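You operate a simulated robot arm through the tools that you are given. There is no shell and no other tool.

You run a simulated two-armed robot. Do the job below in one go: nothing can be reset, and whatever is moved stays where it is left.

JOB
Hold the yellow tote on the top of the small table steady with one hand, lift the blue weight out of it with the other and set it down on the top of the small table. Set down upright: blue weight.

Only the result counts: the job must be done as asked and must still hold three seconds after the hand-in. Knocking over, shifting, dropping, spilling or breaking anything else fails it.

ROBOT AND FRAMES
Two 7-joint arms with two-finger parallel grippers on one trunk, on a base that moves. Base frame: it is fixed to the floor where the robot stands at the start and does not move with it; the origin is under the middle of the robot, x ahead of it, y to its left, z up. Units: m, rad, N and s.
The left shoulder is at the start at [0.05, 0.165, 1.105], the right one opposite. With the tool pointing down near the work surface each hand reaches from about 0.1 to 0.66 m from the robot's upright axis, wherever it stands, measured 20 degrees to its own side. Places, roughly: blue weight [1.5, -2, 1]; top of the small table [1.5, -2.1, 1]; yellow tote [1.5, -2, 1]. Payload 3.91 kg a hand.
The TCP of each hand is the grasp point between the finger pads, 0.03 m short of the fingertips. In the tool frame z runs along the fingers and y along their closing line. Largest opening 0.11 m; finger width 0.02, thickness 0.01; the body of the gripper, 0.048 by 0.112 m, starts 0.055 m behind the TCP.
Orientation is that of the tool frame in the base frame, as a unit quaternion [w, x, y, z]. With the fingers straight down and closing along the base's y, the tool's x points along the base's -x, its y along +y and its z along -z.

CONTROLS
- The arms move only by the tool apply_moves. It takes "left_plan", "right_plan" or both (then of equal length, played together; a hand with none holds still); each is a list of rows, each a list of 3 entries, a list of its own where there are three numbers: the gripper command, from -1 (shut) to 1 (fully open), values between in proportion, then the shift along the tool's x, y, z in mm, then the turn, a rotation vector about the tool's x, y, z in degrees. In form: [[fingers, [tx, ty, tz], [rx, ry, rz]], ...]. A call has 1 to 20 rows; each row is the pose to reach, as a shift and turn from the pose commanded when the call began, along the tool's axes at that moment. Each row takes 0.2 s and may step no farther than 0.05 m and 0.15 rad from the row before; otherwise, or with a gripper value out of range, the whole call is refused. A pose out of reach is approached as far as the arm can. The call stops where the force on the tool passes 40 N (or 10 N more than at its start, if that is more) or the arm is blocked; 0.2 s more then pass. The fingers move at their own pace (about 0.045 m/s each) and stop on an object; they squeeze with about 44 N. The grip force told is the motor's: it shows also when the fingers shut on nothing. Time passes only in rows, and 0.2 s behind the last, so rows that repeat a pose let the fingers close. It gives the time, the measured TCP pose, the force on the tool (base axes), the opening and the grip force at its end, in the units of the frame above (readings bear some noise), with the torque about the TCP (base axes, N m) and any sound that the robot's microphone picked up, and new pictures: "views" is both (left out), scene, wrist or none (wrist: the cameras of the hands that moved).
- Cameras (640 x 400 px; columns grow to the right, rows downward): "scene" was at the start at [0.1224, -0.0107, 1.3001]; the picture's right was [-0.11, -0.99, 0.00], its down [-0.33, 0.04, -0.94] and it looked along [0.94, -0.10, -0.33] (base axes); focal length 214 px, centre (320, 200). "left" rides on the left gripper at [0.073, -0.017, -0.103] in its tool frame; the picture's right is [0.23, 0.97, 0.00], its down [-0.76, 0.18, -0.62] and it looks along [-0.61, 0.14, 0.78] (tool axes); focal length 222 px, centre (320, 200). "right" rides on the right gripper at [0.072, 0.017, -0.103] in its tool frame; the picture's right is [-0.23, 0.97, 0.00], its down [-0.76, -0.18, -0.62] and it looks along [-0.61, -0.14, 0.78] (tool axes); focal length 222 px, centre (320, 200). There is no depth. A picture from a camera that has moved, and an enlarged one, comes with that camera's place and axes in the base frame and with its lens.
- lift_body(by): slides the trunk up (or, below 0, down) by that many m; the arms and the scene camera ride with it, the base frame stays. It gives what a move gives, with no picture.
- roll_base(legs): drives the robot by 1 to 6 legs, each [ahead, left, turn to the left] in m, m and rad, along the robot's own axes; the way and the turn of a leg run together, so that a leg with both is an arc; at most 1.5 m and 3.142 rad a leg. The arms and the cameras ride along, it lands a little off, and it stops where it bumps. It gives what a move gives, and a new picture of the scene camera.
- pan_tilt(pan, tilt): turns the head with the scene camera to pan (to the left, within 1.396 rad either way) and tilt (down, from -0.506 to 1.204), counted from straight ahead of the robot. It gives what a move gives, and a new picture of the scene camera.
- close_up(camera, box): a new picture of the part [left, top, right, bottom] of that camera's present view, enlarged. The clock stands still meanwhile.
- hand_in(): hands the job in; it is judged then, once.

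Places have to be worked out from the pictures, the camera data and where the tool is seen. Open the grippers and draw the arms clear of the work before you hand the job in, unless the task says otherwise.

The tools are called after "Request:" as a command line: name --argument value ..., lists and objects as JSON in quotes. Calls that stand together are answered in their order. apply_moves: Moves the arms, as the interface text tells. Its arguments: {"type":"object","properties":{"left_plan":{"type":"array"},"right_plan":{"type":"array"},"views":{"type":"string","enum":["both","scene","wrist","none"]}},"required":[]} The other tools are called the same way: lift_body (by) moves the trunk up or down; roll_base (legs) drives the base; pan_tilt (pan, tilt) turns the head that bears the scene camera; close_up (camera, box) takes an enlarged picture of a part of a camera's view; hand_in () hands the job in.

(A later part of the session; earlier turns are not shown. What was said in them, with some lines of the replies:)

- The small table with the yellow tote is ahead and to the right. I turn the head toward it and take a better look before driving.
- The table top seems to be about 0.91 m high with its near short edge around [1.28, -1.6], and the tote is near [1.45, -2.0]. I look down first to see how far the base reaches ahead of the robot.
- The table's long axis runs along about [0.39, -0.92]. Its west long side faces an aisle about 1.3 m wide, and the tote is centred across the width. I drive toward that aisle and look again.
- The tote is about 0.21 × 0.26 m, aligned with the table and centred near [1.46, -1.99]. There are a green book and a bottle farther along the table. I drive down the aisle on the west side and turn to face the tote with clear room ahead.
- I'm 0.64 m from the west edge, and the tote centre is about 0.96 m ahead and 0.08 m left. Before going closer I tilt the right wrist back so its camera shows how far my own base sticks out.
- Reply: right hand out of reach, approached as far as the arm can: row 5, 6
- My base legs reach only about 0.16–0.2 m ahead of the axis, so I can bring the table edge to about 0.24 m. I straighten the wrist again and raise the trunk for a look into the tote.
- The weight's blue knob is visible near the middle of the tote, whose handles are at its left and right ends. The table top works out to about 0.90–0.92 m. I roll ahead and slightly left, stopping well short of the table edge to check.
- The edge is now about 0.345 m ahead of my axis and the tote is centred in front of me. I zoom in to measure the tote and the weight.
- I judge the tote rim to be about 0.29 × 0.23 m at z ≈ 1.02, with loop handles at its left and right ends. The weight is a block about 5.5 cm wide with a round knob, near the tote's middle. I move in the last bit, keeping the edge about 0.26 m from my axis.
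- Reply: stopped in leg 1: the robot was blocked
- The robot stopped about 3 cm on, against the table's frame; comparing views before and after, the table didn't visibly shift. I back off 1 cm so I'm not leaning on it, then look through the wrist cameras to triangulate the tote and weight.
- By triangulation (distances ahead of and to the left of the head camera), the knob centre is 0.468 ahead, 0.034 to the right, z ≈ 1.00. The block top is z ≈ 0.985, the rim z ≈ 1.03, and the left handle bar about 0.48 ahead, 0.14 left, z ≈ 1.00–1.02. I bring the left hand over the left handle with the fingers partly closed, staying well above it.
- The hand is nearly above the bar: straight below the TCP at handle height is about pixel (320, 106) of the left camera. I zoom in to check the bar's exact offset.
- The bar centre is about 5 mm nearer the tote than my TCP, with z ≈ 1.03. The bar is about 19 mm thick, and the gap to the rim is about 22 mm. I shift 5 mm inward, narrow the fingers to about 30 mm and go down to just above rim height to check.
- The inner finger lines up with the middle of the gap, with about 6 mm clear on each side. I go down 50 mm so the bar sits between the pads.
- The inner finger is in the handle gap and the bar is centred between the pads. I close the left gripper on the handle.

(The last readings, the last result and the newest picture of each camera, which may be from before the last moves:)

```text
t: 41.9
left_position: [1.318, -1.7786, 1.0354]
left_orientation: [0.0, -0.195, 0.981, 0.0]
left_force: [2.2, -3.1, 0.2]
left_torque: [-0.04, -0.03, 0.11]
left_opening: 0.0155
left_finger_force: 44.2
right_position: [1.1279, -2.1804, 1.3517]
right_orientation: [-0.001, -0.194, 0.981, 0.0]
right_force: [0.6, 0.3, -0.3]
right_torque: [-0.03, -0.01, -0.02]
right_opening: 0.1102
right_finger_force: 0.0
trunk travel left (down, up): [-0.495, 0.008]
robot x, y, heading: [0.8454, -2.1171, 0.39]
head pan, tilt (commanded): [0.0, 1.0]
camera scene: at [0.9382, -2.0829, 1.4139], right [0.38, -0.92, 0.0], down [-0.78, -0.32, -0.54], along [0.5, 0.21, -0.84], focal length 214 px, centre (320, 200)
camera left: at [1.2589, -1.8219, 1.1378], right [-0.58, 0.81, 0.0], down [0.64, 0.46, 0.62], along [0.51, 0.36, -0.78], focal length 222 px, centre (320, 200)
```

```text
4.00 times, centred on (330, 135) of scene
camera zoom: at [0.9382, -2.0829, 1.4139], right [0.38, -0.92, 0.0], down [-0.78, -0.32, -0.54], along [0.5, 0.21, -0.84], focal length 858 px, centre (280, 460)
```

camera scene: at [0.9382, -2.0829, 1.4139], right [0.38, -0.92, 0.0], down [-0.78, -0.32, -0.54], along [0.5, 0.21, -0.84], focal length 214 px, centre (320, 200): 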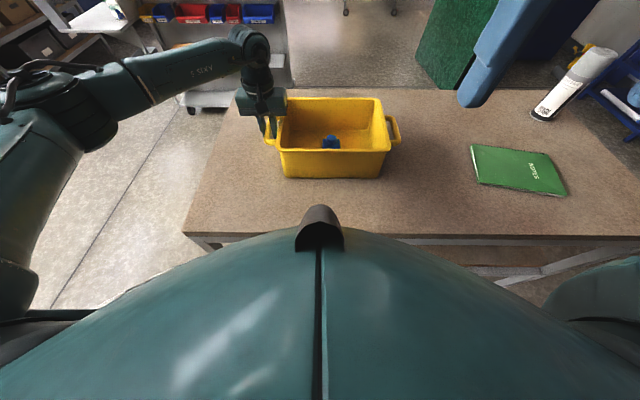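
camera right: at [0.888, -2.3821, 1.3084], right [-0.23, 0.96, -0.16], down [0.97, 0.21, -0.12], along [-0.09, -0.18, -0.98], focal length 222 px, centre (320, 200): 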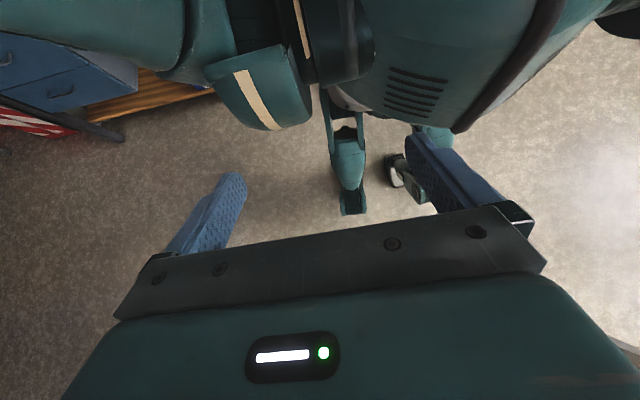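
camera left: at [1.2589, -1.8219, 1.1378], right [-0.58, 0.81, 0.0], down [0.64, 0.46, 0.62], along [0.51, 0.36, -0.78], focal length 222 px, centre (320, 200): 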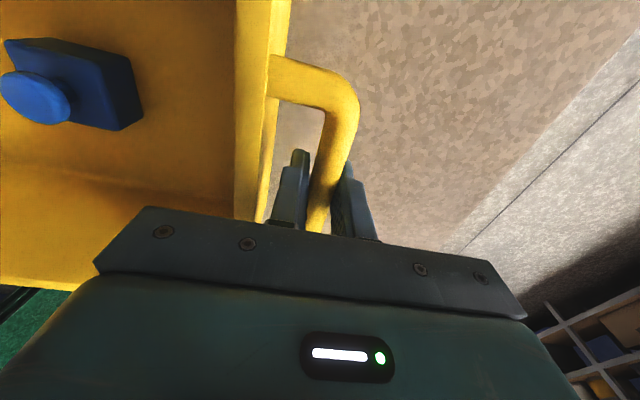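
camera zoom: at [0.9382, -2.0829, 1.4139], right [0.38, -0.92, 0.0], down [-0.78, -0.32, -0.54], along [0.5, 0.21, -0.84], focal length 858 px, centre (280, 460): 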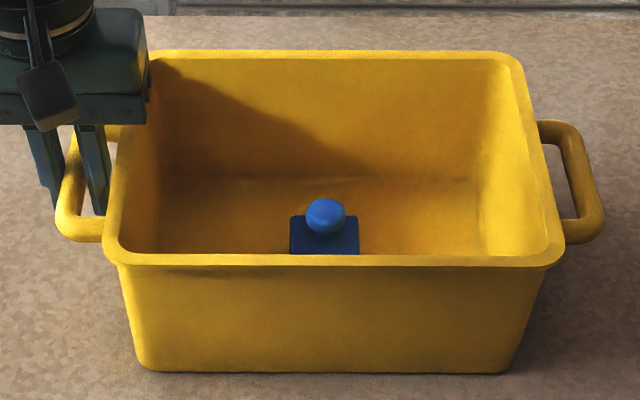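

The left hand holds the handle with a 15.5 mm opening and 44 N, and the tote moved only about 1 mm. Now I bring the right hand above the weight, open, at a safe height.

Request:
apply_moves --right_plan '[[1, [-44, 17, 0], [0, 0, 0]], [1, [-88, 34, 0], [0, 0, 0]], [1, [-132, 51, 0], [0, 0, 0]], [1, [-176, 68, 0], [0, 0, 0]], [1, [-220, 85, 0], [0, 0, 0]], [1, [-264, 102, 0], [0, 0, 0]], [1, [-308, 119, 0], [0, 0, 0]], [1, [-329, 130, 20], [0, 0, 0]], [1, [-329, 130, 65], [0, 0, 0]], [1, [-329, 130, 110], [0, 0, 0]], [1, [-329, 130, 155], [0, 0, 0]], [1, [-329, 130, 200], [0, 0, 0]]]' --views "both"

```text
t: 44.5
left_position: [1.3179, -1.7786, 1.0352]
left_orientation: [0.0, -0.197, 0.98, -0.001]
left_force: [1.6, 0.8, 0.4]
left_torque: [0.17, -0.1, 0.16]
left_opening: 0.0152
left_finger_force: 44.1
right_position: [1.3809, -1.9346, 1.152]
right_orientation: [0.0, -0.194, 0.981, 0.001]
right_force: [0.4, 0.3, 0.0]
right_torque: [-0.01, -0.01, -0.01]
right_opening: 0.11
right_finger_force: 0.1
trunk travel left (down, up): [-0.495, 0.008]
robot x, y, heading: [0.8467, -2.1247, 0.392]
head pan, tilt (commanded): [0.0, 1.0]
camera scene: at [0.9379, -2.0824, 1.4139], right [0.38, -0.92, 0.0], down [-0.78, -0.32, -0.54], along [0.5, 0.21, -0.84], focal length 214 px, centre (320, 200)
camera right: at [1.3076, -1.9478, 1.2565], right [-0.16, 0.99, 0.0], down [0.77, 0.13, 0.62], along [0.61, 0.1, -0.78], focal length 222 px, centre (320, 200)
```

scene: 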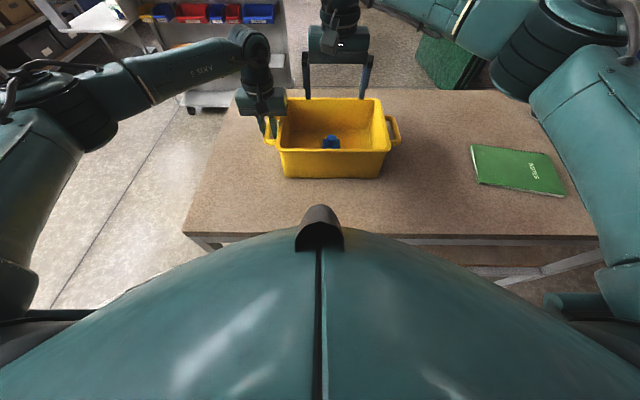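
right: 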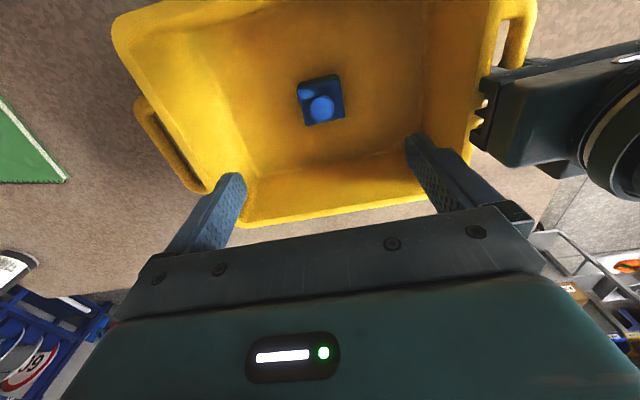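

The knob projects at about (321, 107), right where the TCP axis passes (320, 109). I zoom in to check the block's orientation relative to the finger closing line.

Request:
close_up --camera "right" --box '[260, 60, 388, 140]'

Request:
close_up --camera "scene" --box '[250, 85, 410, 185]'

```text
5.00 times, centred on (324, 100) of right
camera zoom: at [1.3076, -1.9478, 1.2565], right [-0.16, 0.99, 0.0], down [0.77, 0.13, 0.62], along [0.61, 0.1, -0.78], focal length 1111 px, centre (300, 700)
```

zoom: 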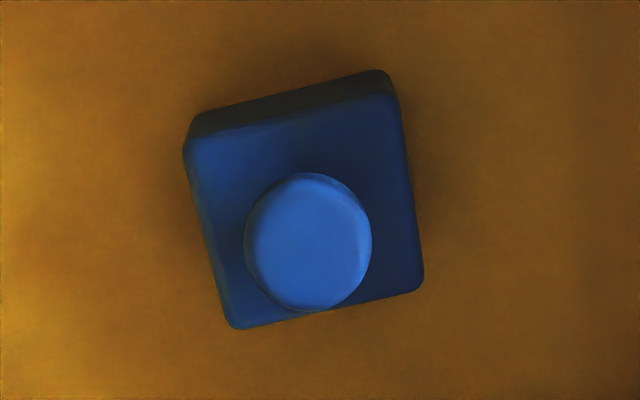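

```text
4.00 times, centred on (330, 135) of scene
camera zoom: at [0.9379, -2.0824, 1.4139], right [0.38, -0.92, 0.0], down [-0.78, -0.32, -0.54], along [0.5, 0.21, -0.84], focal length 858 px, centre (280, 460)
```

zoom: 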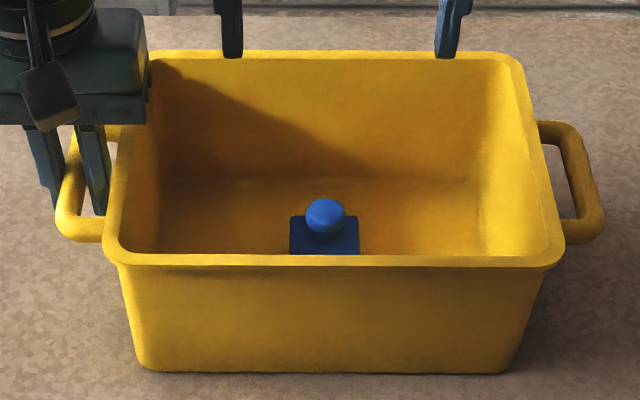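

The block is aligned within about 2° and centred within 2 mm. I lower the right hand around the block to TCP z ≈ 0.978, which leaves the palm clear of the knob and the fingertips clear of the tote floor.

Request:
apply_moves --right_plan '[[1, [1, 1.5, 30], [0, 0, 0]], [1, [1, 1.5, 60], [0, 0, 0]], [1, [1, 1.5, 90], [0, 0, 0]], [1, [1, 1.5, 115], [0, 0, 0]], [1, [1, 1.5, 135], [0, 0, 0]], [1, [1, 1.5, 155], [0, 0, 0]], [1, [1, 1.5, 174], [0, 0, 0]]]' --views "both"

Request:
close_up --camera "scene" --box '[250, 85, 410, 185]'

```text
t: 46.1
left_position: [1.3152, -1.7787, 1.0358]
left_orientation: [-0.001, -0.197, 0.98, 0.0]
left_force: [7.5, -0.1, -5.5]
left_torque: [-0.1, 0.25, 0.52]
left_opening: 0.0154
left_finger_force: 43.4
right_position: [1.3807, -1.9329, 0.9853]
right_orientation: [0.002, -0.194, 0.981, 0.001]
right_force: [-6.9, -6.2, 32.3]
right_torque: [-1.41, -0.11, -0.01]
right_opening: 0.11
right_finger_force: 0.1
trunk travel left (down, up): [-0.495, 0.008]
robot x, y, heading: [0.8469, -2.1208, 0.39]
head pan, tilt (commanded): [0.0, 1.0]
camera scene: at [0.9353, -2.0833, 1.4146], right [0.38, -0.92, 0.0], down [-0.78, -0.32, -0.54], along [0.5, 0.21, -0.84], focal length 214 px, centre (320, 200)
camera right: at [1.306, -1.946, 1.0875], right [-0.16, 0.99, 0.0], down [0.77, 0.12, 0.63], along [0.62, 0.1, -0.78], focal length 222 px, centre (320, 200)
```

scene: 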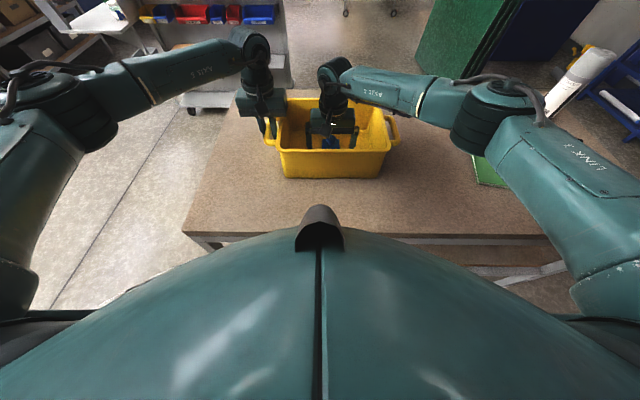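
right: 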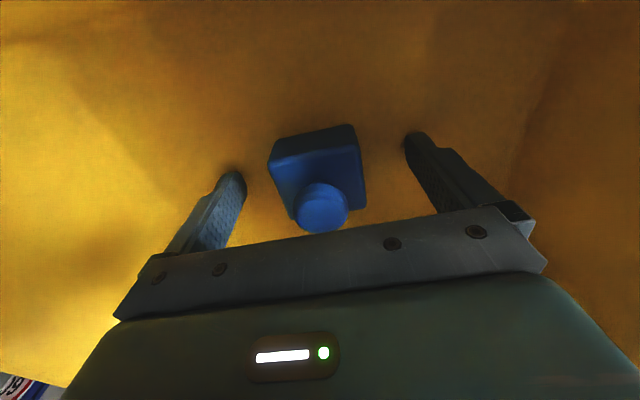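

```text
4.00 times, centred on (330, 135) of scene
camera zoom: at [0.9353, -2.0833, 1.4146], right [0.38, -0.92, 0.0], down [-0.78, -0.32, -0.54], along [0.5, 0.21, -0.84], focal length 858 px, centre (280, 460)
```

zoom: 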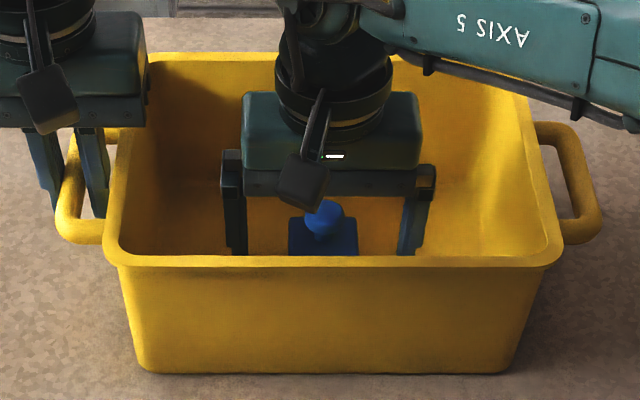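

Contact with 32 N at TCP z = 0.985: a fingertip is touching the tote's floor, so the floor sits at about 0.955. I raise the hand a few millimetres to unload before closing.

Request:
apply_moves --right_plan '[[1, [0, 0, -4], [0, 0, 0]], [1, [0, 0, -8], [0, 0, 0]], [1, [0, 0, -8], [0, 0, 0]]]' --views "wrist"

Request:
close_up --camera "right" --box '[180, 90, 460, 265]'

```text
t: 46.9
left_position: [1.3183, -1.7772, 1.0358]
left_orientation: [-0.001, -0.196, 0.981, -0.001]
left_force: [-0.8, 2.0, -0.2]
left_torque: [-0.08, 0.18, -0.01]
left_opening: 0.0152
left_finger_force: 43.8
right_position: [1.3803, -1.9344, 0.9844]
right_orientation: [-0.003, -0.195, 0.981, -0.001]
right_force: [-0.4, -0.2, -0.8]
right_torque: [0.04, -0.03, 0.02]
right_opening: 0.1101
right_finger_force: 0.0
trunk travel left (down, up): [-0.495, 0.008]
robot x, y, heading: [0.8486, -2.1216, 0.39]
head pan, tilt (commanded): [0.0, 1.0]
camera right: at [1.3065, -1.9459, 1.0885], right [-0.16, 0.99, 0.0], down [0.77, 0.13, 0.62], along [0.61, 0.1, -0.79], focal length 222 px, centre (320, 200)
```

right: 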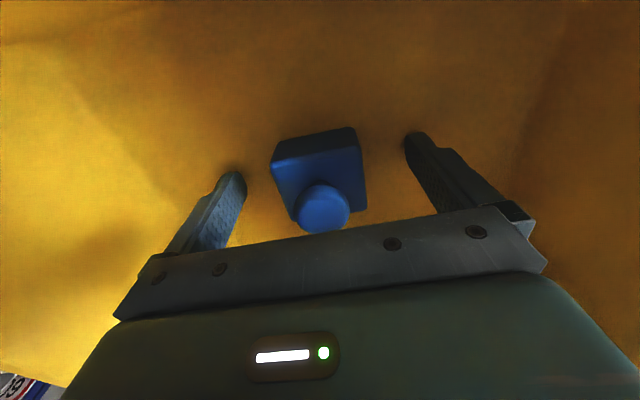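

```text
2.29 times, centred on (320, 178) of right
camera zoom: at [1.3065, -1.9459, 1.0885], right [-0.16, 0.99, 0.0], down [0.77, 0.13, 0.62], along [0.61, 0.1, -0.79], focal length 508 px, centre (320, 251)
```

zoom: 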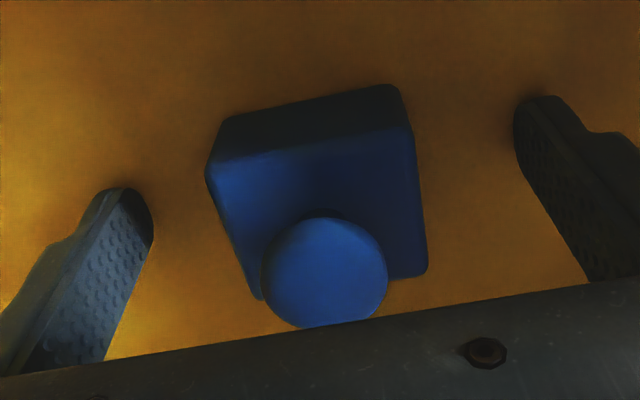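

The block is about 4.5 cm wide and 3 cm tall, centred between the fingers within 1 mm, and there's no contact force. I close the right gripper on the block.

Request:
apply_moves --right_plan '[[0.0, [0, 1, 0], [0, 0, 0]], [-0.1, [0, 1, 0], [0, 0, 0]], [-1, [0, 1, 0], [0, 0, 0]], [-1, [0, 1, 0], [0, 0, 0]], [-1, [0, 1, 0], [0, 0, 0]], [-1, [0, 1, 0], [0, 0, 0]], [-1, [0, 1, 0], [0, 0, 0]]]' --views "both"

Request:
close_up --camera "right" --box '[180, 90, 460, 265]'

```text
t: 48.5
left_position: [1.3173, -1.7777, 1.035]
left_orientation: [0.0, -0.196, 0.981, 0.0]
left_force: [-1.5, 3.8, 1.9]
left_torque: [-0.03, 0.0, 0.07]
left_opening: 0.0152
left_finger_force: 44.1
right_position: [1.3792, -1.933, 0.9863]
right_orientation: [-0.001, -0.194, 0.981, -0.001]
right_force: [1.6, -1.4, 0.1]
right_torque: [-0.06, -0.05, 0.0]
right_opening: 0.0499
right_finger_force: 43.9
trunk travel left (down, up): [-0.495, 0.008]
robot x, y, heading: [0.8414, -2.1174, 0.392]
head pan, tilt (commanded): [0.0, 1.0]
camera scene: at [0.9379, -2.082, 1.4139], right [0.38, -0.92, 0.0], down [-0.78, -0.32, -0.54], along [0.5, 0.21, -0.84], focal length 214 px, centre (320, 200)
camera right: at [1.3067, -1.9448, 1.0903], right [-0.16, 0.99, 0.0], down [0.77, 0.13, 0.62], along [0.61, 0.1, -0.78], focal length 222 px, centre (320, 200)
```

scene: 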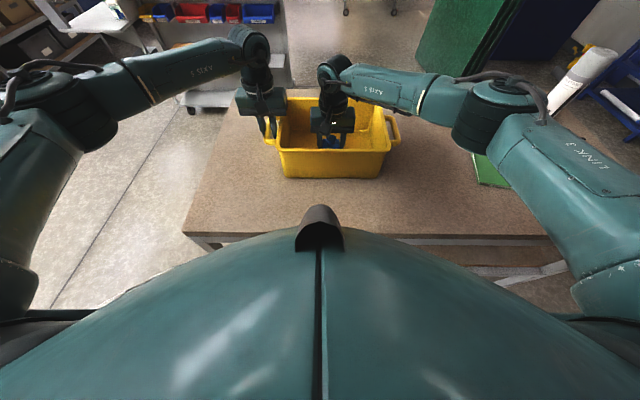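
right: 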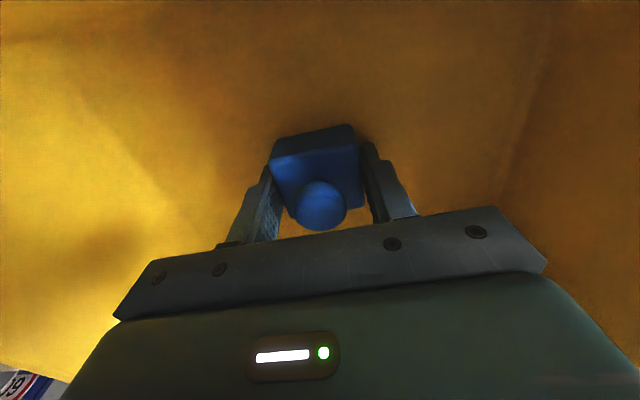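

```text
2.29 times, centred on (320, 178) of right
camera zoom: at [1.3067, -1.9448, 1.0903], right [-0.16, 0.99, 0.0], down [0.77, 0.13, 0.62], along [0.61, 0.1, -0.78], focal length 508 px, centre (320, 251)
```

zoom: 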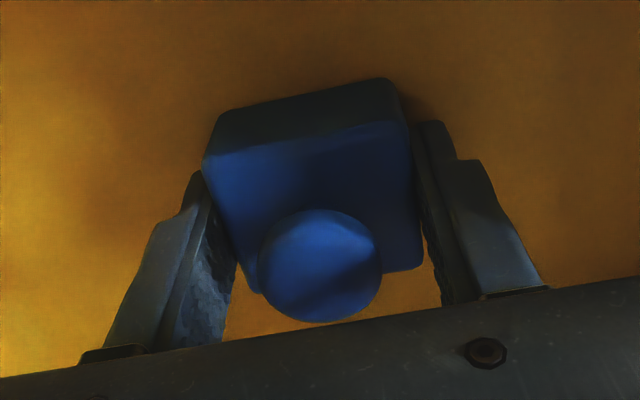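

The block is gripped (50 mm opening, 44 N). I lift it a little first to feel the load and check that it doesn't slip.

Request:
apply_moves --right_plan '[[-1, [0, 0, -8], [0, 0, 0]], [-1, [0, 0, -20], [0, 0, 0]], [-1, [0, 0, -35], [0, 0, 0]], [-1, [0, 0, -35], [0, 0, 0]]]' --views "both"

Request:
close_up --camera "scene" --box '[250, 85, 410, 185]'

```text
t: 49.5
left_position: [1.3181, -1.778, 1.0344]
left_orientation: [0.001, -0.196, 0.981, -0.001]
left_force: [0.7, 1.5, 2.8]
left_torque: [0.04, -0.17, 0.07]
left_opening: 0.0151
left_finger_force: 44.1
right_position: [1.3797, -1.933, 1.0213]
right_orientation: [-0.001, -0.194, 0.981, 0.001]
right_force: [0.6, -0.2, -6.5]
right_torque: [-0.04, 0.01, -0.02]
right_opening: 0.0498
right_finger_force: 44.0
trunk travel left (down, up): [-0.495, 0.008]
robot x, y, heading: [0.8468, -2.1179, 0.398]
head pan, tilt (commanded): [0.0, 1.0]
camera scene: at [0.9384, -2.0825, 1.4138], right [0.38, -0.92, 0.0], down [-0.78, -0.32, -0.54], along [0.5, 0.21, -0.84], focal length 214 px, centre (320, 200)
camera right: at [1.3066, -1.9457, 1.1253], right [-0.16, 0.99, 0.0], down [0.77, 0.13, 0.62], along [0.61, 0.1, -0.78], focal length 222 px, centre (320, 200)
```

scene: 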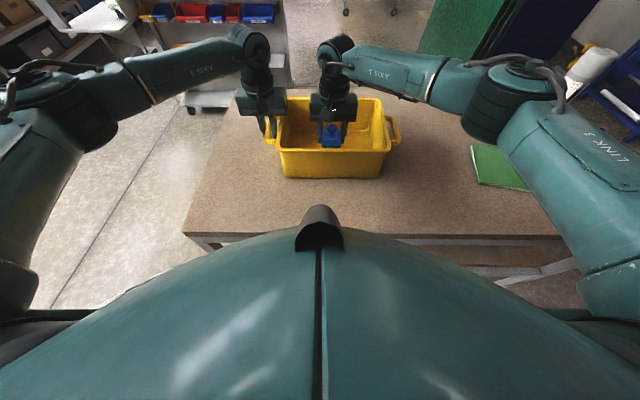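
right: 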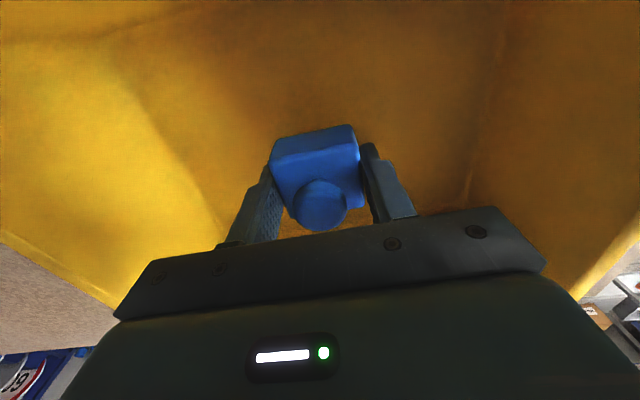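

```text
4.00 times, centred on (330, 135) of scene
camera zoom: at [0.9384, -2.0825, 1.4138], right [0.38, -0.92, 0.0], down [-0.78, -0.32, -0.54], along [0.5, 0.21, -0.84], focal length 858 px, centre (280, 460)
```

zoom: 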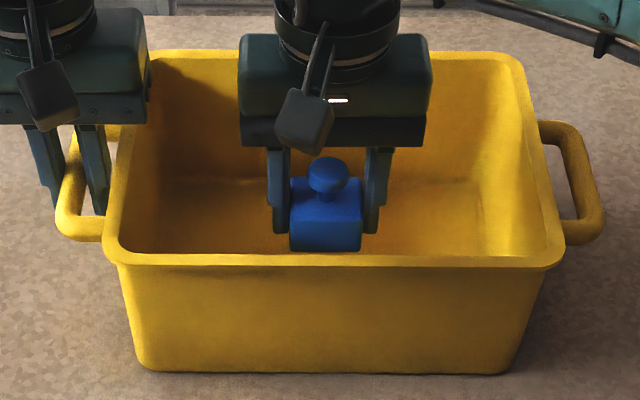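

The weight is lifted (about 6.5 N), with no slip and the tote still. I raise it clear of the rim and carry it to the free table area right of the tote, between the tote's right handle and the book.

Request:
apply_moves --right_plan '[[-1, [0, 0, -30], [0, 0, 0]], [-1, [0, 0, -65], [0, 0, 0]], [-1, [0, 0, -100], [0, 0, 0]], [-1, [0, 0, -130], [0, 0, 0]], [-1, [5, -30, -130], [0, 0, 0]], [-1, [12, -70, -130], [0, 0, 0]], [-1, [20, -110, -130], [0, 0, 0]], [-1, [28, -150, -130], [0, 0, 0]], [-1, [36, -190, -130], [0, 0, 0]], [-1, [44, -230, -130], [0, 0, 0]], [-1, [50, -265, -130], [0, 0, 0]], [-1, [50, -280, -130], [0, 0, 0]], [-1, [50, -280, -130], [0, 0, 0]]]' --views "both"

```text
t: 52.3
left_position: [1.3178, -1.7782, 1.0355]
left_orientation: [0.0, -0.196, 0.981, -0.001]
left_force: [-0.3, 0.9, 2.6]
left_torque: [-0.03, 0.03, -0.01]
left_opening: 0.0153
left_finger_force: 44.2
right_position: [1.4403, -2.2103, 1.1515]
right_orientation: [-0.001, -0.194, 0.981, 0.0]
right_force: [-0.8, 0.3, -6.0]
right_torque: [0.01, -0.01, 0.03]
right_opening: 0.0495
right_finger_force: 43.9
trunk travel left (down, up): [-0.495, 0.008]
robot x, y, heading: [0.8467, -2.118, 0.391]
head pan, tilt (commanded): [0.0, 1.0]
camera scene: at [0.9381, -2.0827, 1.4138], right [0.38, -0.92, 0.0], down [-0.78, -0.32, -0.54], along [0.5, 0.21, -0.84], focal length 214 px, centre (320, 200)
camera right: at [1.3681, -2.2235, 1.2553], right [-0.16, 0.99, 0.0], down [0.77, 0.13, 0.62], along [0.61, 0.1, -0.78], focal length 222 px, centre (320, 200)
```

scene: 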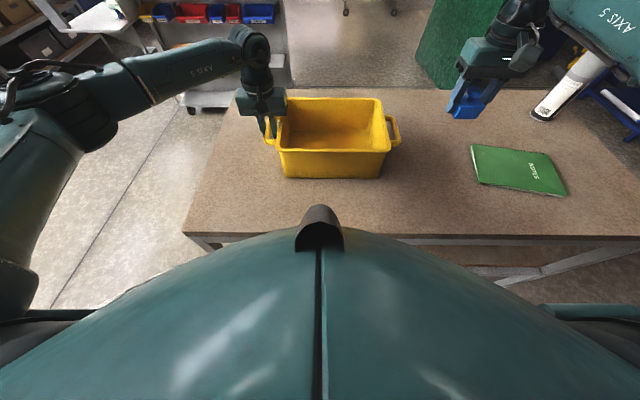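
right: 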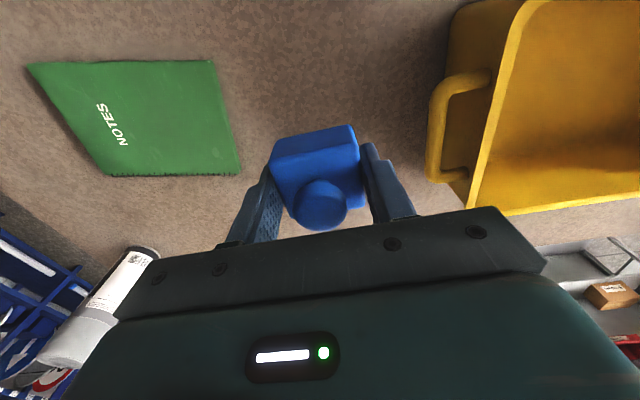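

The weight hangs over clear table, about 0.12 m from the book and 0.1 m from the tote handle. The book corners put the table at z ≈ 0.935–0.945, so contact is expected at TCP z ≈ 0.97. I lower to 1.0 first.

Request:
apply_moves --right_plan '[[-1, [0, 0, 40], [0, 0, 0]], [-1, [0, 0, 80], [0, 0, 0]], [-1, [0, 0, 115], [0, 0, 0]], [-1, [0, 0, 140], [0, 0, 0]], [-1, [0, 0, 152], [0, 0, 0]], [-1, [0, 0, 152], [0, 0, 0]]]' --views "both"

```text
t: 53.7
left_position: [1.317, -1.7784, 1.0357]
left_orientation: [-0.001, -0.197, 0.981, 0.0]
left_force: [-0.1, -1.2, 1.4]
left_torque: [0.01, -0.05, -0.03]
left_opening: 0.0152
left_finger_force: 43.9
right_position: [1.441, -2.2113, 0.9975]
right_orientation: [-0.001, -0.195, 0.981, 0.001]
right_force: [-0.2, 0.2, -5.6]
right_torque: [0.0, 0.0, 0.0]
right_opening: 0.0498
right_finger_force: 44.2
trunk travel left (down, up): [-0.495, 0.008]
robot x, y, heading: [0.8465, -2.1158, 0.394]
head pan, tilt (commanded): [0.0, 1.0]
camera scene: at [0.9382, -2.0829, 1.4138], right [0.38, -0.92, 0.0], down [-0.78, -0.32, -0.54], along [0.5, 0.21, -0.84], focal length 214 px, centre (320, 200)
camera right: at [1.3678, -2.224, 1.1022], right [-0.16, 0.99, 0.0], down [0.77, 0.13, 0.62], along [0.61, 0.1, -0.78], focal length 222 px, centre (320, 200)
```

scene: 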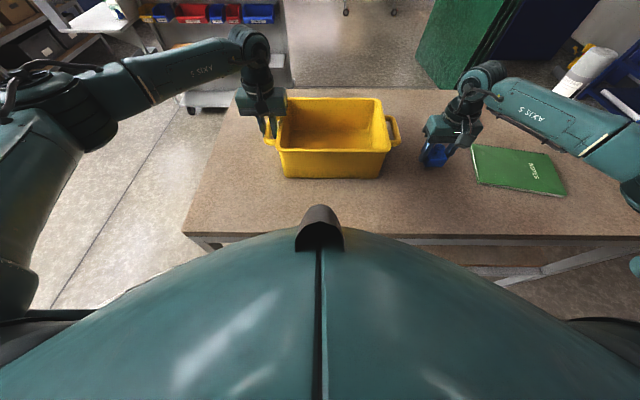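
right: 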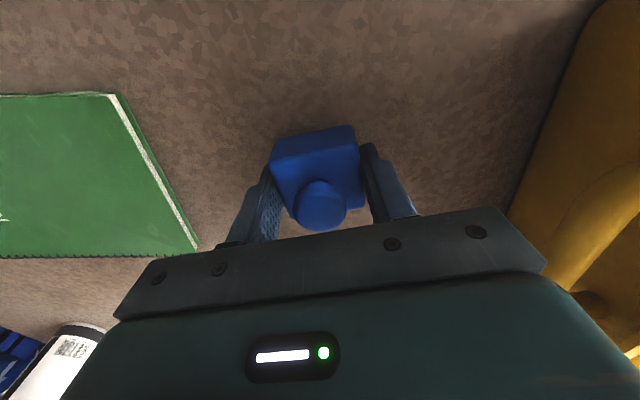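

Still no contact at 0.9975. I lower further in small steps, watching the force.

Request:
apply_moves --right_plan '[[-1, [0, 0, 6], [0, 0, 0]], [-1, [0, 0, 12], [0, 0, 0]], [-1, [0, 0, 16], [0, 0, 0]], [-1, [0, 0, 16], [0, 0, 0]]]' --views "none"

```text
t: 54.7
left_position: [1.3185, -1.7781, 1.0341]
left_orientation: [-0.001, -0.196, 0.981, 0.0]
left_force: [0.2, -1.9, 0.7]
left_torque: [-0.05, 0.08, -0.02]
left_opening: 0.0154
left_finger_force: 44.2
right_position: [1.4412, -2.2106, 0.9814]
right_orientation: [-0.001, -0.194, 0.981, 0.001]
right_force: [-0.4, -1.4, -6.5]
right_torque: [0.0, 0.02, -0.01]
right_opening: 0.0498
right_finger_force: 43.9
trunk travel left (down, up): [-0.495, 0.008]
robot x, y, heading: [0.8472, -2.1224, 0.39]
head pan, tilt (commanded): [0.0, 1.0]
```

Still free at 0.9814, with the full weight on the hand. I go on down in 3 mm steps.

Request:
apply_moves --right_plan '[[-1, [0, 0, 3], [0, 0, 0]], [-1, [0, 0, 6], [0, 0, 0]], [-1, [0, 0, 6], [0, 0, 0]]]' --views "wrist"

```text
t: 55.5
left_position: [1.3164, -1.7783, 1.0364]
left_orientation: [0.001, -0.196, 0.981, -0.001]
left_force: [-0.1, 0.1, -0.5]
left_torque: [0.02, 0.23, 0.11]
left_opening: 0.0153
left_finger_force: 44.2
right_position: [1.4409, -2.2116, 0.9823]
right_orientation: [0.003, -0.192, 0.981, 0.001]
right_force: [2.8, -6.0, 28.9]
right_torque: [-0.69, 0.6, -0.11]
right_opening: 0.0497
right_finger_force: 44.5
trunk travel left (down, up): [-0.495, 0.008]
robot x, y, heading: [0.847, -2.1171, 0.394]
head pan, tilt (commanded): [0.0, 1.0]
camera right: at [1.3666, -2.2237, 1.0853], right [-0.16, 0.99, 0.0], down [0.77, 0.12, 0.63], along [0.62, 0.1, -0.78], focal length 222 px, centre (320, 200)
```

right: 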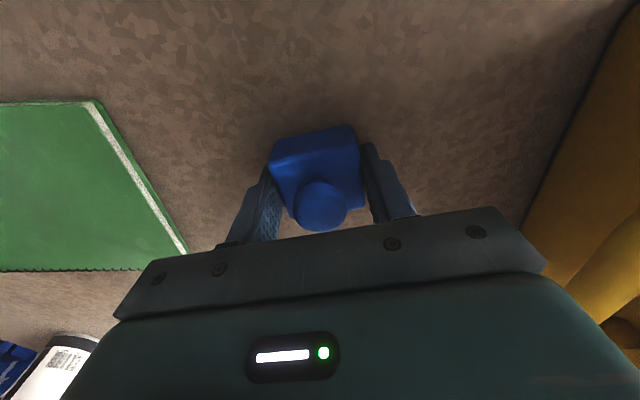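

Contact: the weight is on the table (29 N up). I ease the hand up about 4 mm to take out the excess press before releasing.

Request:
apply_moves --right_plan '[[-1, [0, 0, -2], [0, 0, 0]], [-1, [0, 0, -3.5], [0, 0, 0]], [-1, [0, 0, -3.5], [0, 0, 0]]]' --views "none"

```text
t: 56.3
left_position: [1.3179, -1.7777, 1.0357]
left_orientation: [0.001, -0.196, 0.981, -0.001]
left_force: [-0.2, 0.9, 0.4]
left_torque: [-0.14, 0.24, -0.07]
left_opening: 0.0151
left_finger_force: 43.4
right_position: [1.4408, -2.2098, 0.9826]
right_orientation: [0.001, -0.194, 0.981, 0.0]
right_force: [7.3, -4.6, 17.0]
right_torque: [-0.07, -0.76, -0.14]
right_opening: 0.0497
right_finger_force: 43.3
trunk travel left (down, up): [-0.495, 0.008]
robot x, y, heading: [0.8454, -2.1205, 0.393]
head pan, tilt (commanded): [0.0, 1.0]
```

Request:
apply_moves --right_plan '[[-1, [0, 0, -1.5], [0, 0, 0]], [-1, [0, 0, -1.5], [0, 0, 0]]]' --views "none"

```text
t: 56.9
left_position: [1.3175, -1.7774, 1.0348]
left_orientation: [0.0, -0.196, 0.981, -0.001]
left_force: [0.2, 0.0, -0.3]
left_torque: [0.06, -0.13, -0.06]
left_opening: 0.0154
left_finger_force: 44.0
right_position: [1.4409, -2.2097, 0.9823]
right_orientation: [-0.002, -0.195, 0.981, 0.0]
right_force: [5.5, -1.4, 9.1]
right_torque: [-0.18, -0.59, 0.01]
right_opening: 0.0497
right_finger_force: 44.2
trunk travel left (down, up): [-0.495, 0.008]
robot x, y, heading: [0.8446, -2.1178, 0.394]
head pan, tilt (commanded): [0.0, 1.0]
```

The press is down to 9 N. I ease up another 1.7 mm so the load is near zero, with the weight still resting on the table.

Request:
apply_moves --right_plan '[[-1, [0, 0, -1.7], [0, 0, 0]], [-1, [0, 0, -1.7], [0, 0, 0]]]' --views "both"

Request:
close_up --camera "scene" --box '[390, 90, 510, 165]'

```text
t: 57.5
left_position: [1.3181, -1.7784, 1.0365]
left_orientation: [0.001, -0.196, 0.981, -0.001]
left_force: [-2.8, 1.1, 0.2]
left_torque: [0.03, -0.19, -0.11]
left_opening: 0.0155
left_finger_force: 44.4
right_position: [1.4401, -2.2115, 0.9816]
right_orientation: [-0.003, -0.195, 0.981, -0.001]
right_force: [-1.3, 0.5, -1.7]
right_torque: [0.01, -0.08, -0.01]
right_opening: 0.0497
right_finger_force: 44.2
trunk travel left (down, up): [-0.495, 0.008]
robot x, y, heading: [0.848, -2.1169, 0.39]
head pan, tilt (commanded): [0.0, 1.0]
camera scene: at [0.9379, -2.0823, 1.4137], right [0.38, -0.92, 0.0], down [-0.78, -0.32, -0.54], along [0.5, 0.21, -0.84], focal length 214 px, centre (320, 200)
camera right: at [1.3662, -2.2233, 1.0865], right [-0.16, 0.99, 0.0], down [0.78, 0.13, 0.62], along [0.61, 0.1, -0.79], focal length 222 px, centre (320, 200)
```

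scene: 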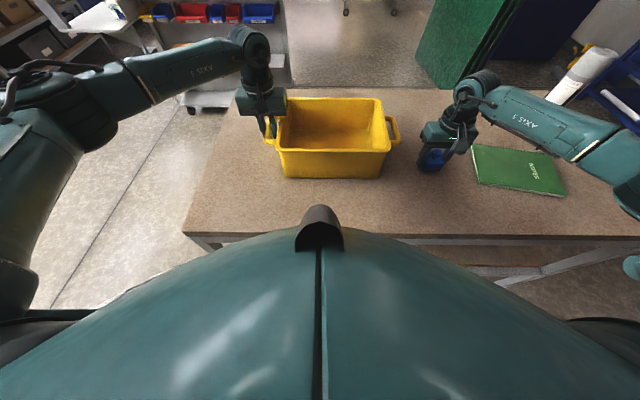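
right: 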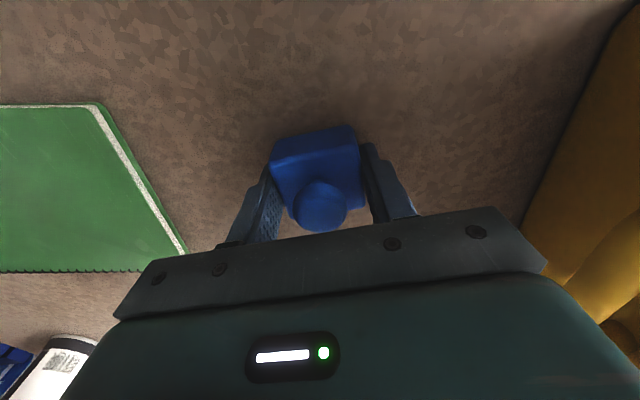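

```text
5.33 times, centred on (450, 128) of scene
camera zoom: at [0.9379, -2.0823, 1.4137], right [0.38, -0.92, 0.0], down [-0.78, -0.32, -0.54], along [0.5, 0.21, -0.84], focal length 1144 px, centre (-373, 587)
```

zoom: 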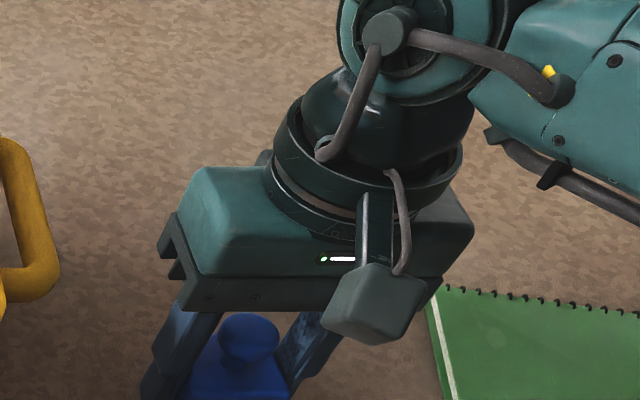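

The load is near zero and the weight stands on the table. I open the right gripper evenly, then lift straight up.

Request:
apply_moves --right_plan '[[0.1, [0, 0, 0], [0, 0, 0]], [0.3, [0, 0, 0], [0, 0, 0]], [0.5, [0, 0, 0], [0, 0, 0]], [0.5, [0, 0, 0], [0, 0, 0]], [0.5, [0, 0, -15], [0, 0, 0]], [0.5, [0, 0, -40], [0, 0, 0]], [0.5, [0, 0, -80], [0, 0, 0]], [0.5, [0, 0, -125], [0, 0, 0]], [0.5, [0, 0, -165], [0, 0, 0]]]' --views "both"

```text
t: 59.5
left_position: [1.3182, -1.7779, 1.0347]
left_orientation: [0.0, -0.195, 0.981, -0.001]
left_force: [-1.4, 1.5, 0.0]
left_torque: [-0.07, -0.17, -0.02]
left_opening: 0.015
left_finger_force: 44.1
right_position: [1.4407, -2.211, 1.1507]
right_orientation: [0.0, -0.194, 0.981, -0.001]
right_force: [-0.1, -0.4, -0.4]
right_torque: [0.01, 0.0, -0.02]
right_opening: 0.0823
right_finger_force: 0.0
trunk travel left (down, up): [-0.495, 0.008]
robot x, y, heading: [0.8456, -2.1171, 0.397]
head pan, tilt (commanded): [0.0, 1.0]
camera scene: at [0.9377, -2.0823, 1.4138], right [0.38, -0.92, 0.0], down [-0.78, -0.32, -0.54], along [0.5, 0.21, -0.84], focal length 214 px, centre (320, 200)
camera right: at [1.367, -2.2238, 1.2538], right [-0.16, 0.99, 0.0], down [0.77, 0.13, 0.62], along [0.61, 0.1, -0.78], focal length 222 px, centre (320, 200)
```

scene: 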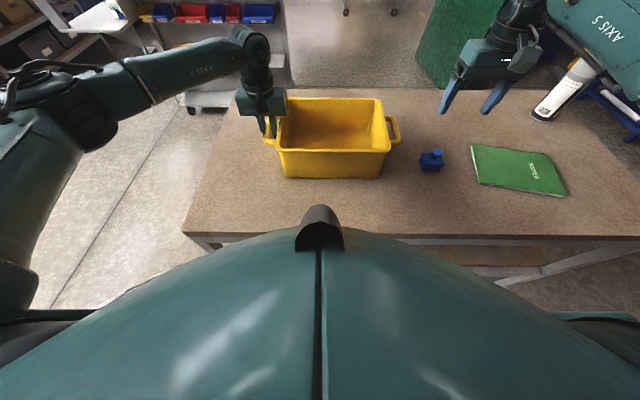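
right: 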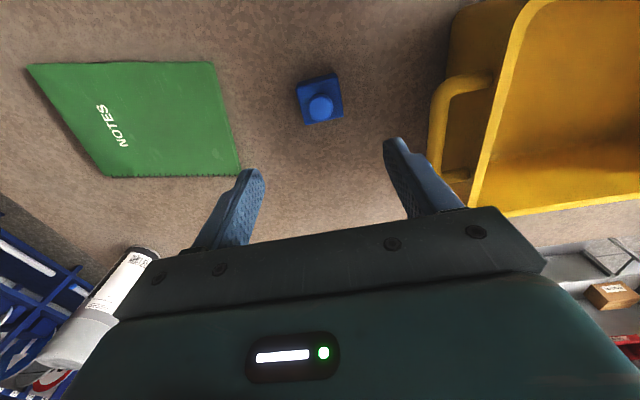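

The weight stands upright on the table and the right hand is clear. Now I release the handle, opening only to about 30 mm so the inner finger stays clear of the tote wall, and lift the left hand straight up.

Request:
apply_moves --left_plan '[[-0.6, [0, 0, 0], [0, 0, 0]], [-0.47, [0, 0, 0], [0, 0, 0]], [-0.47, [0, 0, 0], [0, 0, 0]], [-0.47, [0, 0, -10], [0, 0, 0]], [-0.47, [0, 0, -25], [0, 0, 0]], [-0.47, [0, 0, -45], [0, 0, 0]], [-0.47, [0, 0, -80], [0, 0, 0]], [-0.47, [0, 0, -125], [0, 0, 0]], [-0.47, [0, 0, -170], [0, 0, 0]]]' --views "both"

Request:
close_up --camera "scene" --box '[250, 85, 490, 235]'

```text
t: 61.5
left_position: [1.3182, -1.7791, 1.2057]
left_orientation: [0.0, -0.196, 0.981, 0.0]
left_force: [-0.9, -1.1, -0.3]
left_torque: [0.02, 0.01, 0.0]
left_opening: 0.0291
left_finger_force: 0.2
right_position: [1.4403, -2.2121, 1.1493]
right_orientation: [-0.001, -0.194, 0.981, 0.0]
right_force: [-0.1, 0.8, 0.2]
right_torque: [0.04, -0.01, -0.03]
right_opening: 0.0824
right_finger_force: 0.1
trunk travel left (down, up): [-0.495, 0.008]
robot x, y, heading: [0.8469, -2.1234, 0.394]
head pan, tilt (commanded): [0.0, 1.0]
camera scene: at [0.9376, -2.083, 1.4139], right [0.38, -0.92, 0.0], down [-0.78, -0.32, -0.54], along [0.5, 0.21, -0.84], focal length 214 px, centre (320, 200)
camera left: at [1.2588, -1.8224, 1.3084], right [-0.58, 0.81, 0.0], down [0.64, 0.46, 0.62], along [0.51, 0.36, -0.78], focal length 222 px, centre (320, 200)
```

scene: 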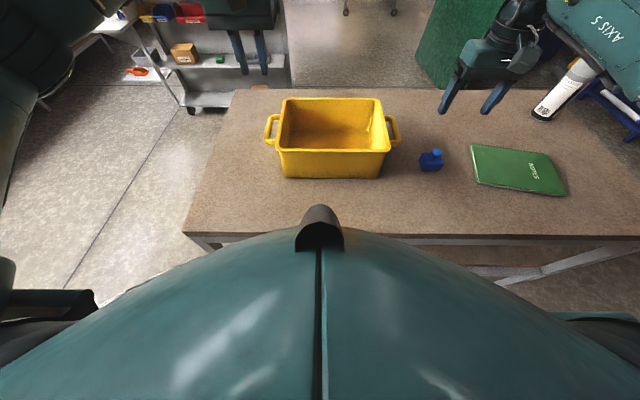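
left: 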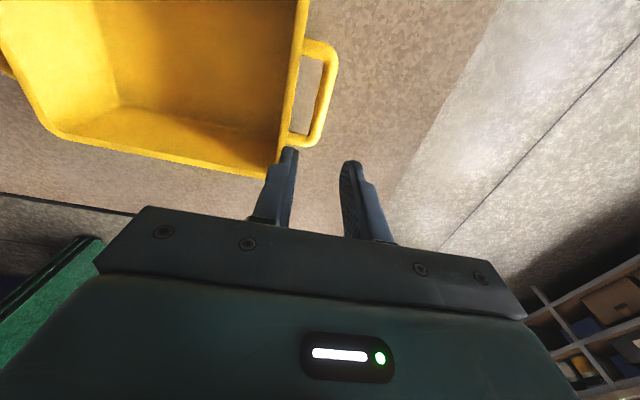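

```text
2.67 times, centred on (370, 160) of scene
camera zoom: at [0.9376, -2.083, 1.4139], right [0.38, -0.92, 0.0], down [-0.78, -0.32, -0.54], along [0.5, 0.21, -0.84], focal length 572 px, centre (187, 307)
```

zoom: 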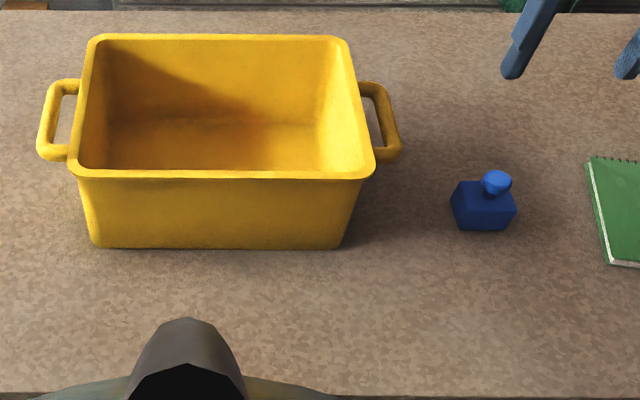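

The weight stands upright, and the tote and book are where they were. I withdraw both arms up and back to me, opening the grippers.

Request:
apply_moves --left_plan '[[-0.47, [0, 0, -45], [0, 0, 0]], [-0.47, [0, 0, -90], [0, 0, 0]], [-0.47, [0, 0, -135], [0, 0, 0]], [-0.47, [0, 0, -180], [0, 0, 0]], [1, [0, 0, -185], [0, 0, 0]], [1, [45, 3, -185], [0, 0, 0]], [1, [90, 6, -185], [0, 0, 0]], [1, [135, 9, -185], [0, 0, 0]], [1, [180, 12, -185], [0, 0, 0]], [1, [225, 15, -185], [0, 0, 0]], [1, [250, 15, -185], [0, 0, 0]], [1, [250, 15, -185], [0, 0, 0]]]' --right_plan '[[0.5, [0, 0, -45], [0, 0, 0]], [0.5, [0, 0, -90], [0, 0, 0]], [0.5, [0, 0, -135], [0, 0, 0]], [0.5, [0, 0, -180], [0, 0, 0]], [1, [0, 0, -200], [0, 0, 0]], [1, [40, 22, -200], [0, 0, 0]], [1, [80, 44, -200], [0, 0, 0]], [1, [120, 66, -200], [0, 0, 0]], [1, [160, 88, -200], [0, 0, 0]], [1, [200, 110, -200], [0, 0, 0]], [1, [240, 132, -200], [0, 0, 0]], [1, [277, 148, -200], [0, 0, 0]]]' --views "both"

Request:
close_up --camera "scene" --box '[250, 85, 490, 235]'

```text
t: 64.1
left_position: [1.0805, -1.8596, 1.3903]
left_orientation: [0.0, -0.197, 0.98, -0.001]
left_force: [0.5, -0.1, -0.1]
left_torque: [0.0, 0.0, -0.03]
left_opening: 0.1101
left_finger_force: 0.2
right_position: [1.13, -2.1801, 1.3494]
right_orientation: [-0.001, -0.195, 0.981, 0.0]
right_force: [0.4, -0.2, -0.1]
right_torque: [0.0, -0.02, 0.0]
right_opening: 0.1099
right_finger_force: 0.0
trunk travel left (down, up): [-0.495, 0.008]
robot x, y, heading: [0.8429, -2.1168, 0.394]
head pan, tilt (commanded): [0.0, 1.0]
camera scene: at [0.9377, -2.0821, 1.4139], right [0.38, -0.92, 0.0], down [-0.78, -0.32, -0.54], along [0.5, 0.21, -0.84], focal length 214 px, centre (320, 200)
camera right: at [1.0556, -2.1917, 1.4526], right [-0.16, 0.99, 0.0], down [0.77, 0.13, 0.62], along [0.61, 0.1, -0.78], focal length 222 px, centre (320, 200)
camera left: at [1.0213, -1.9042, 1.4931], right [-0.58, 0.81, 0.0], down [0.63, 0.46, 0.62], along [0.51, 0.36, -0.78], focal length 222 px, centre (320, 200)
```

scene: 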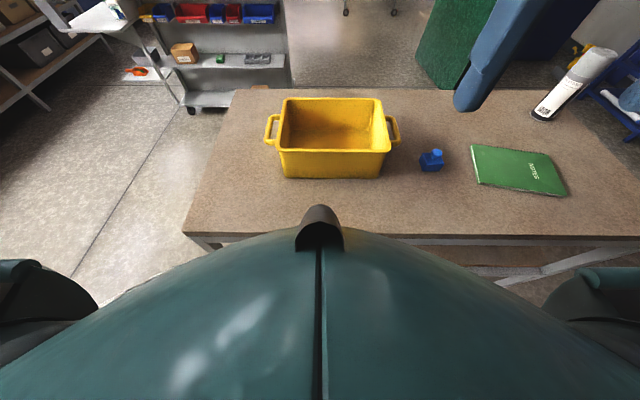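
right: 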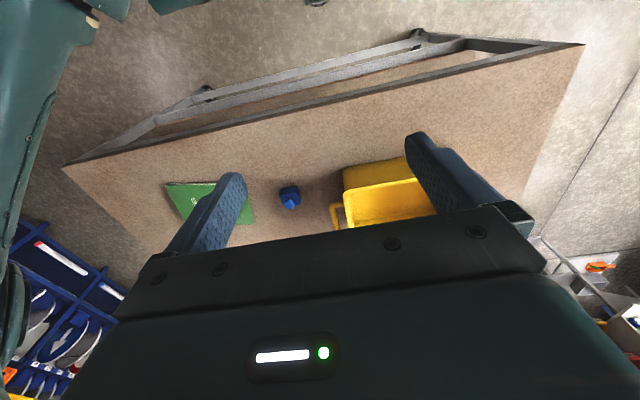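
left: 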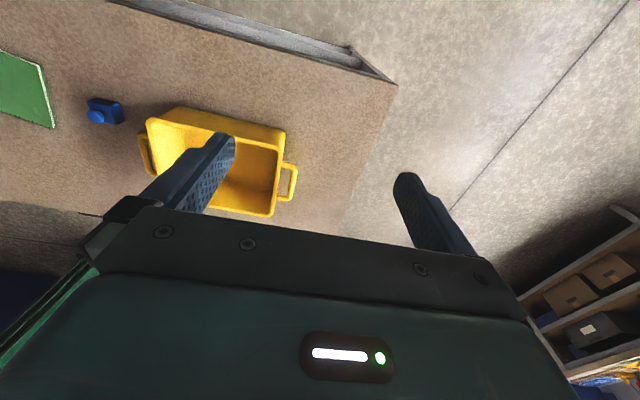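

```text
2.67 times, centred on (370, 160) of scene
camera zoom: at [0.9377, -2.0821, 1.4139], right [0.38, -0.92, 0.0], down [-0.78, -0.32, -0.54], along [0.5, 0.21, -0.84], focal length 572 px, centre (187, 307)
```

zoom: 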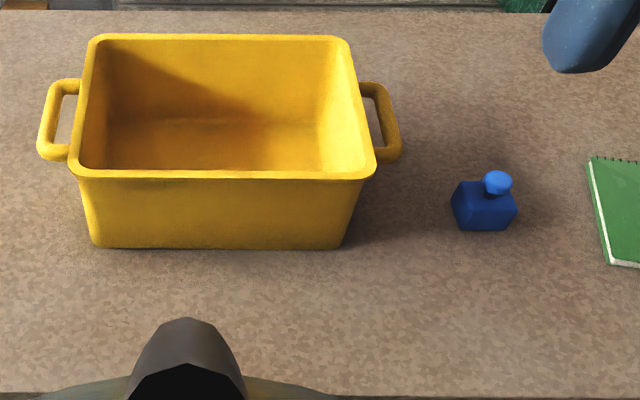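

The weight stands upright on the table top and the tote is at its place. The book and bottle are untouched, and both arms are withdrawn with the grippers open. I hand the job in.

Request:
hand_in

```text
The job is handed in.
```

The blue weight is out of the yellow tote and standing upright on the small table, between the tote and the green book. I've handed the job in; no verdict has come back.

- **Holding the tote:** the left hand gripped the tote's left handle throughout the lift. The tote moved only about 1–2 mm, when the fingers closed.
- **Weight:** the right hand gripped the block, lifted it clear of the rim and lowered it until it touched the table. I eased off the pressure before opening the fingers.
- **Contacts:** two things touched that I had not meant to:
  - **Table:** while driving in, the robot was blocked, most likely by the table's frame. Comparing views before and after, the table did not visibly shift, and I backed off 1 cm.
  - **Tote floor:** on the way down, a fingertip pressed on the tote's floor until the move's force limit stopped it. I raised the hand before gripping.
- **End state:** both arms are drawn back with grippers open. In the last pictures the book and bottle are where they were.
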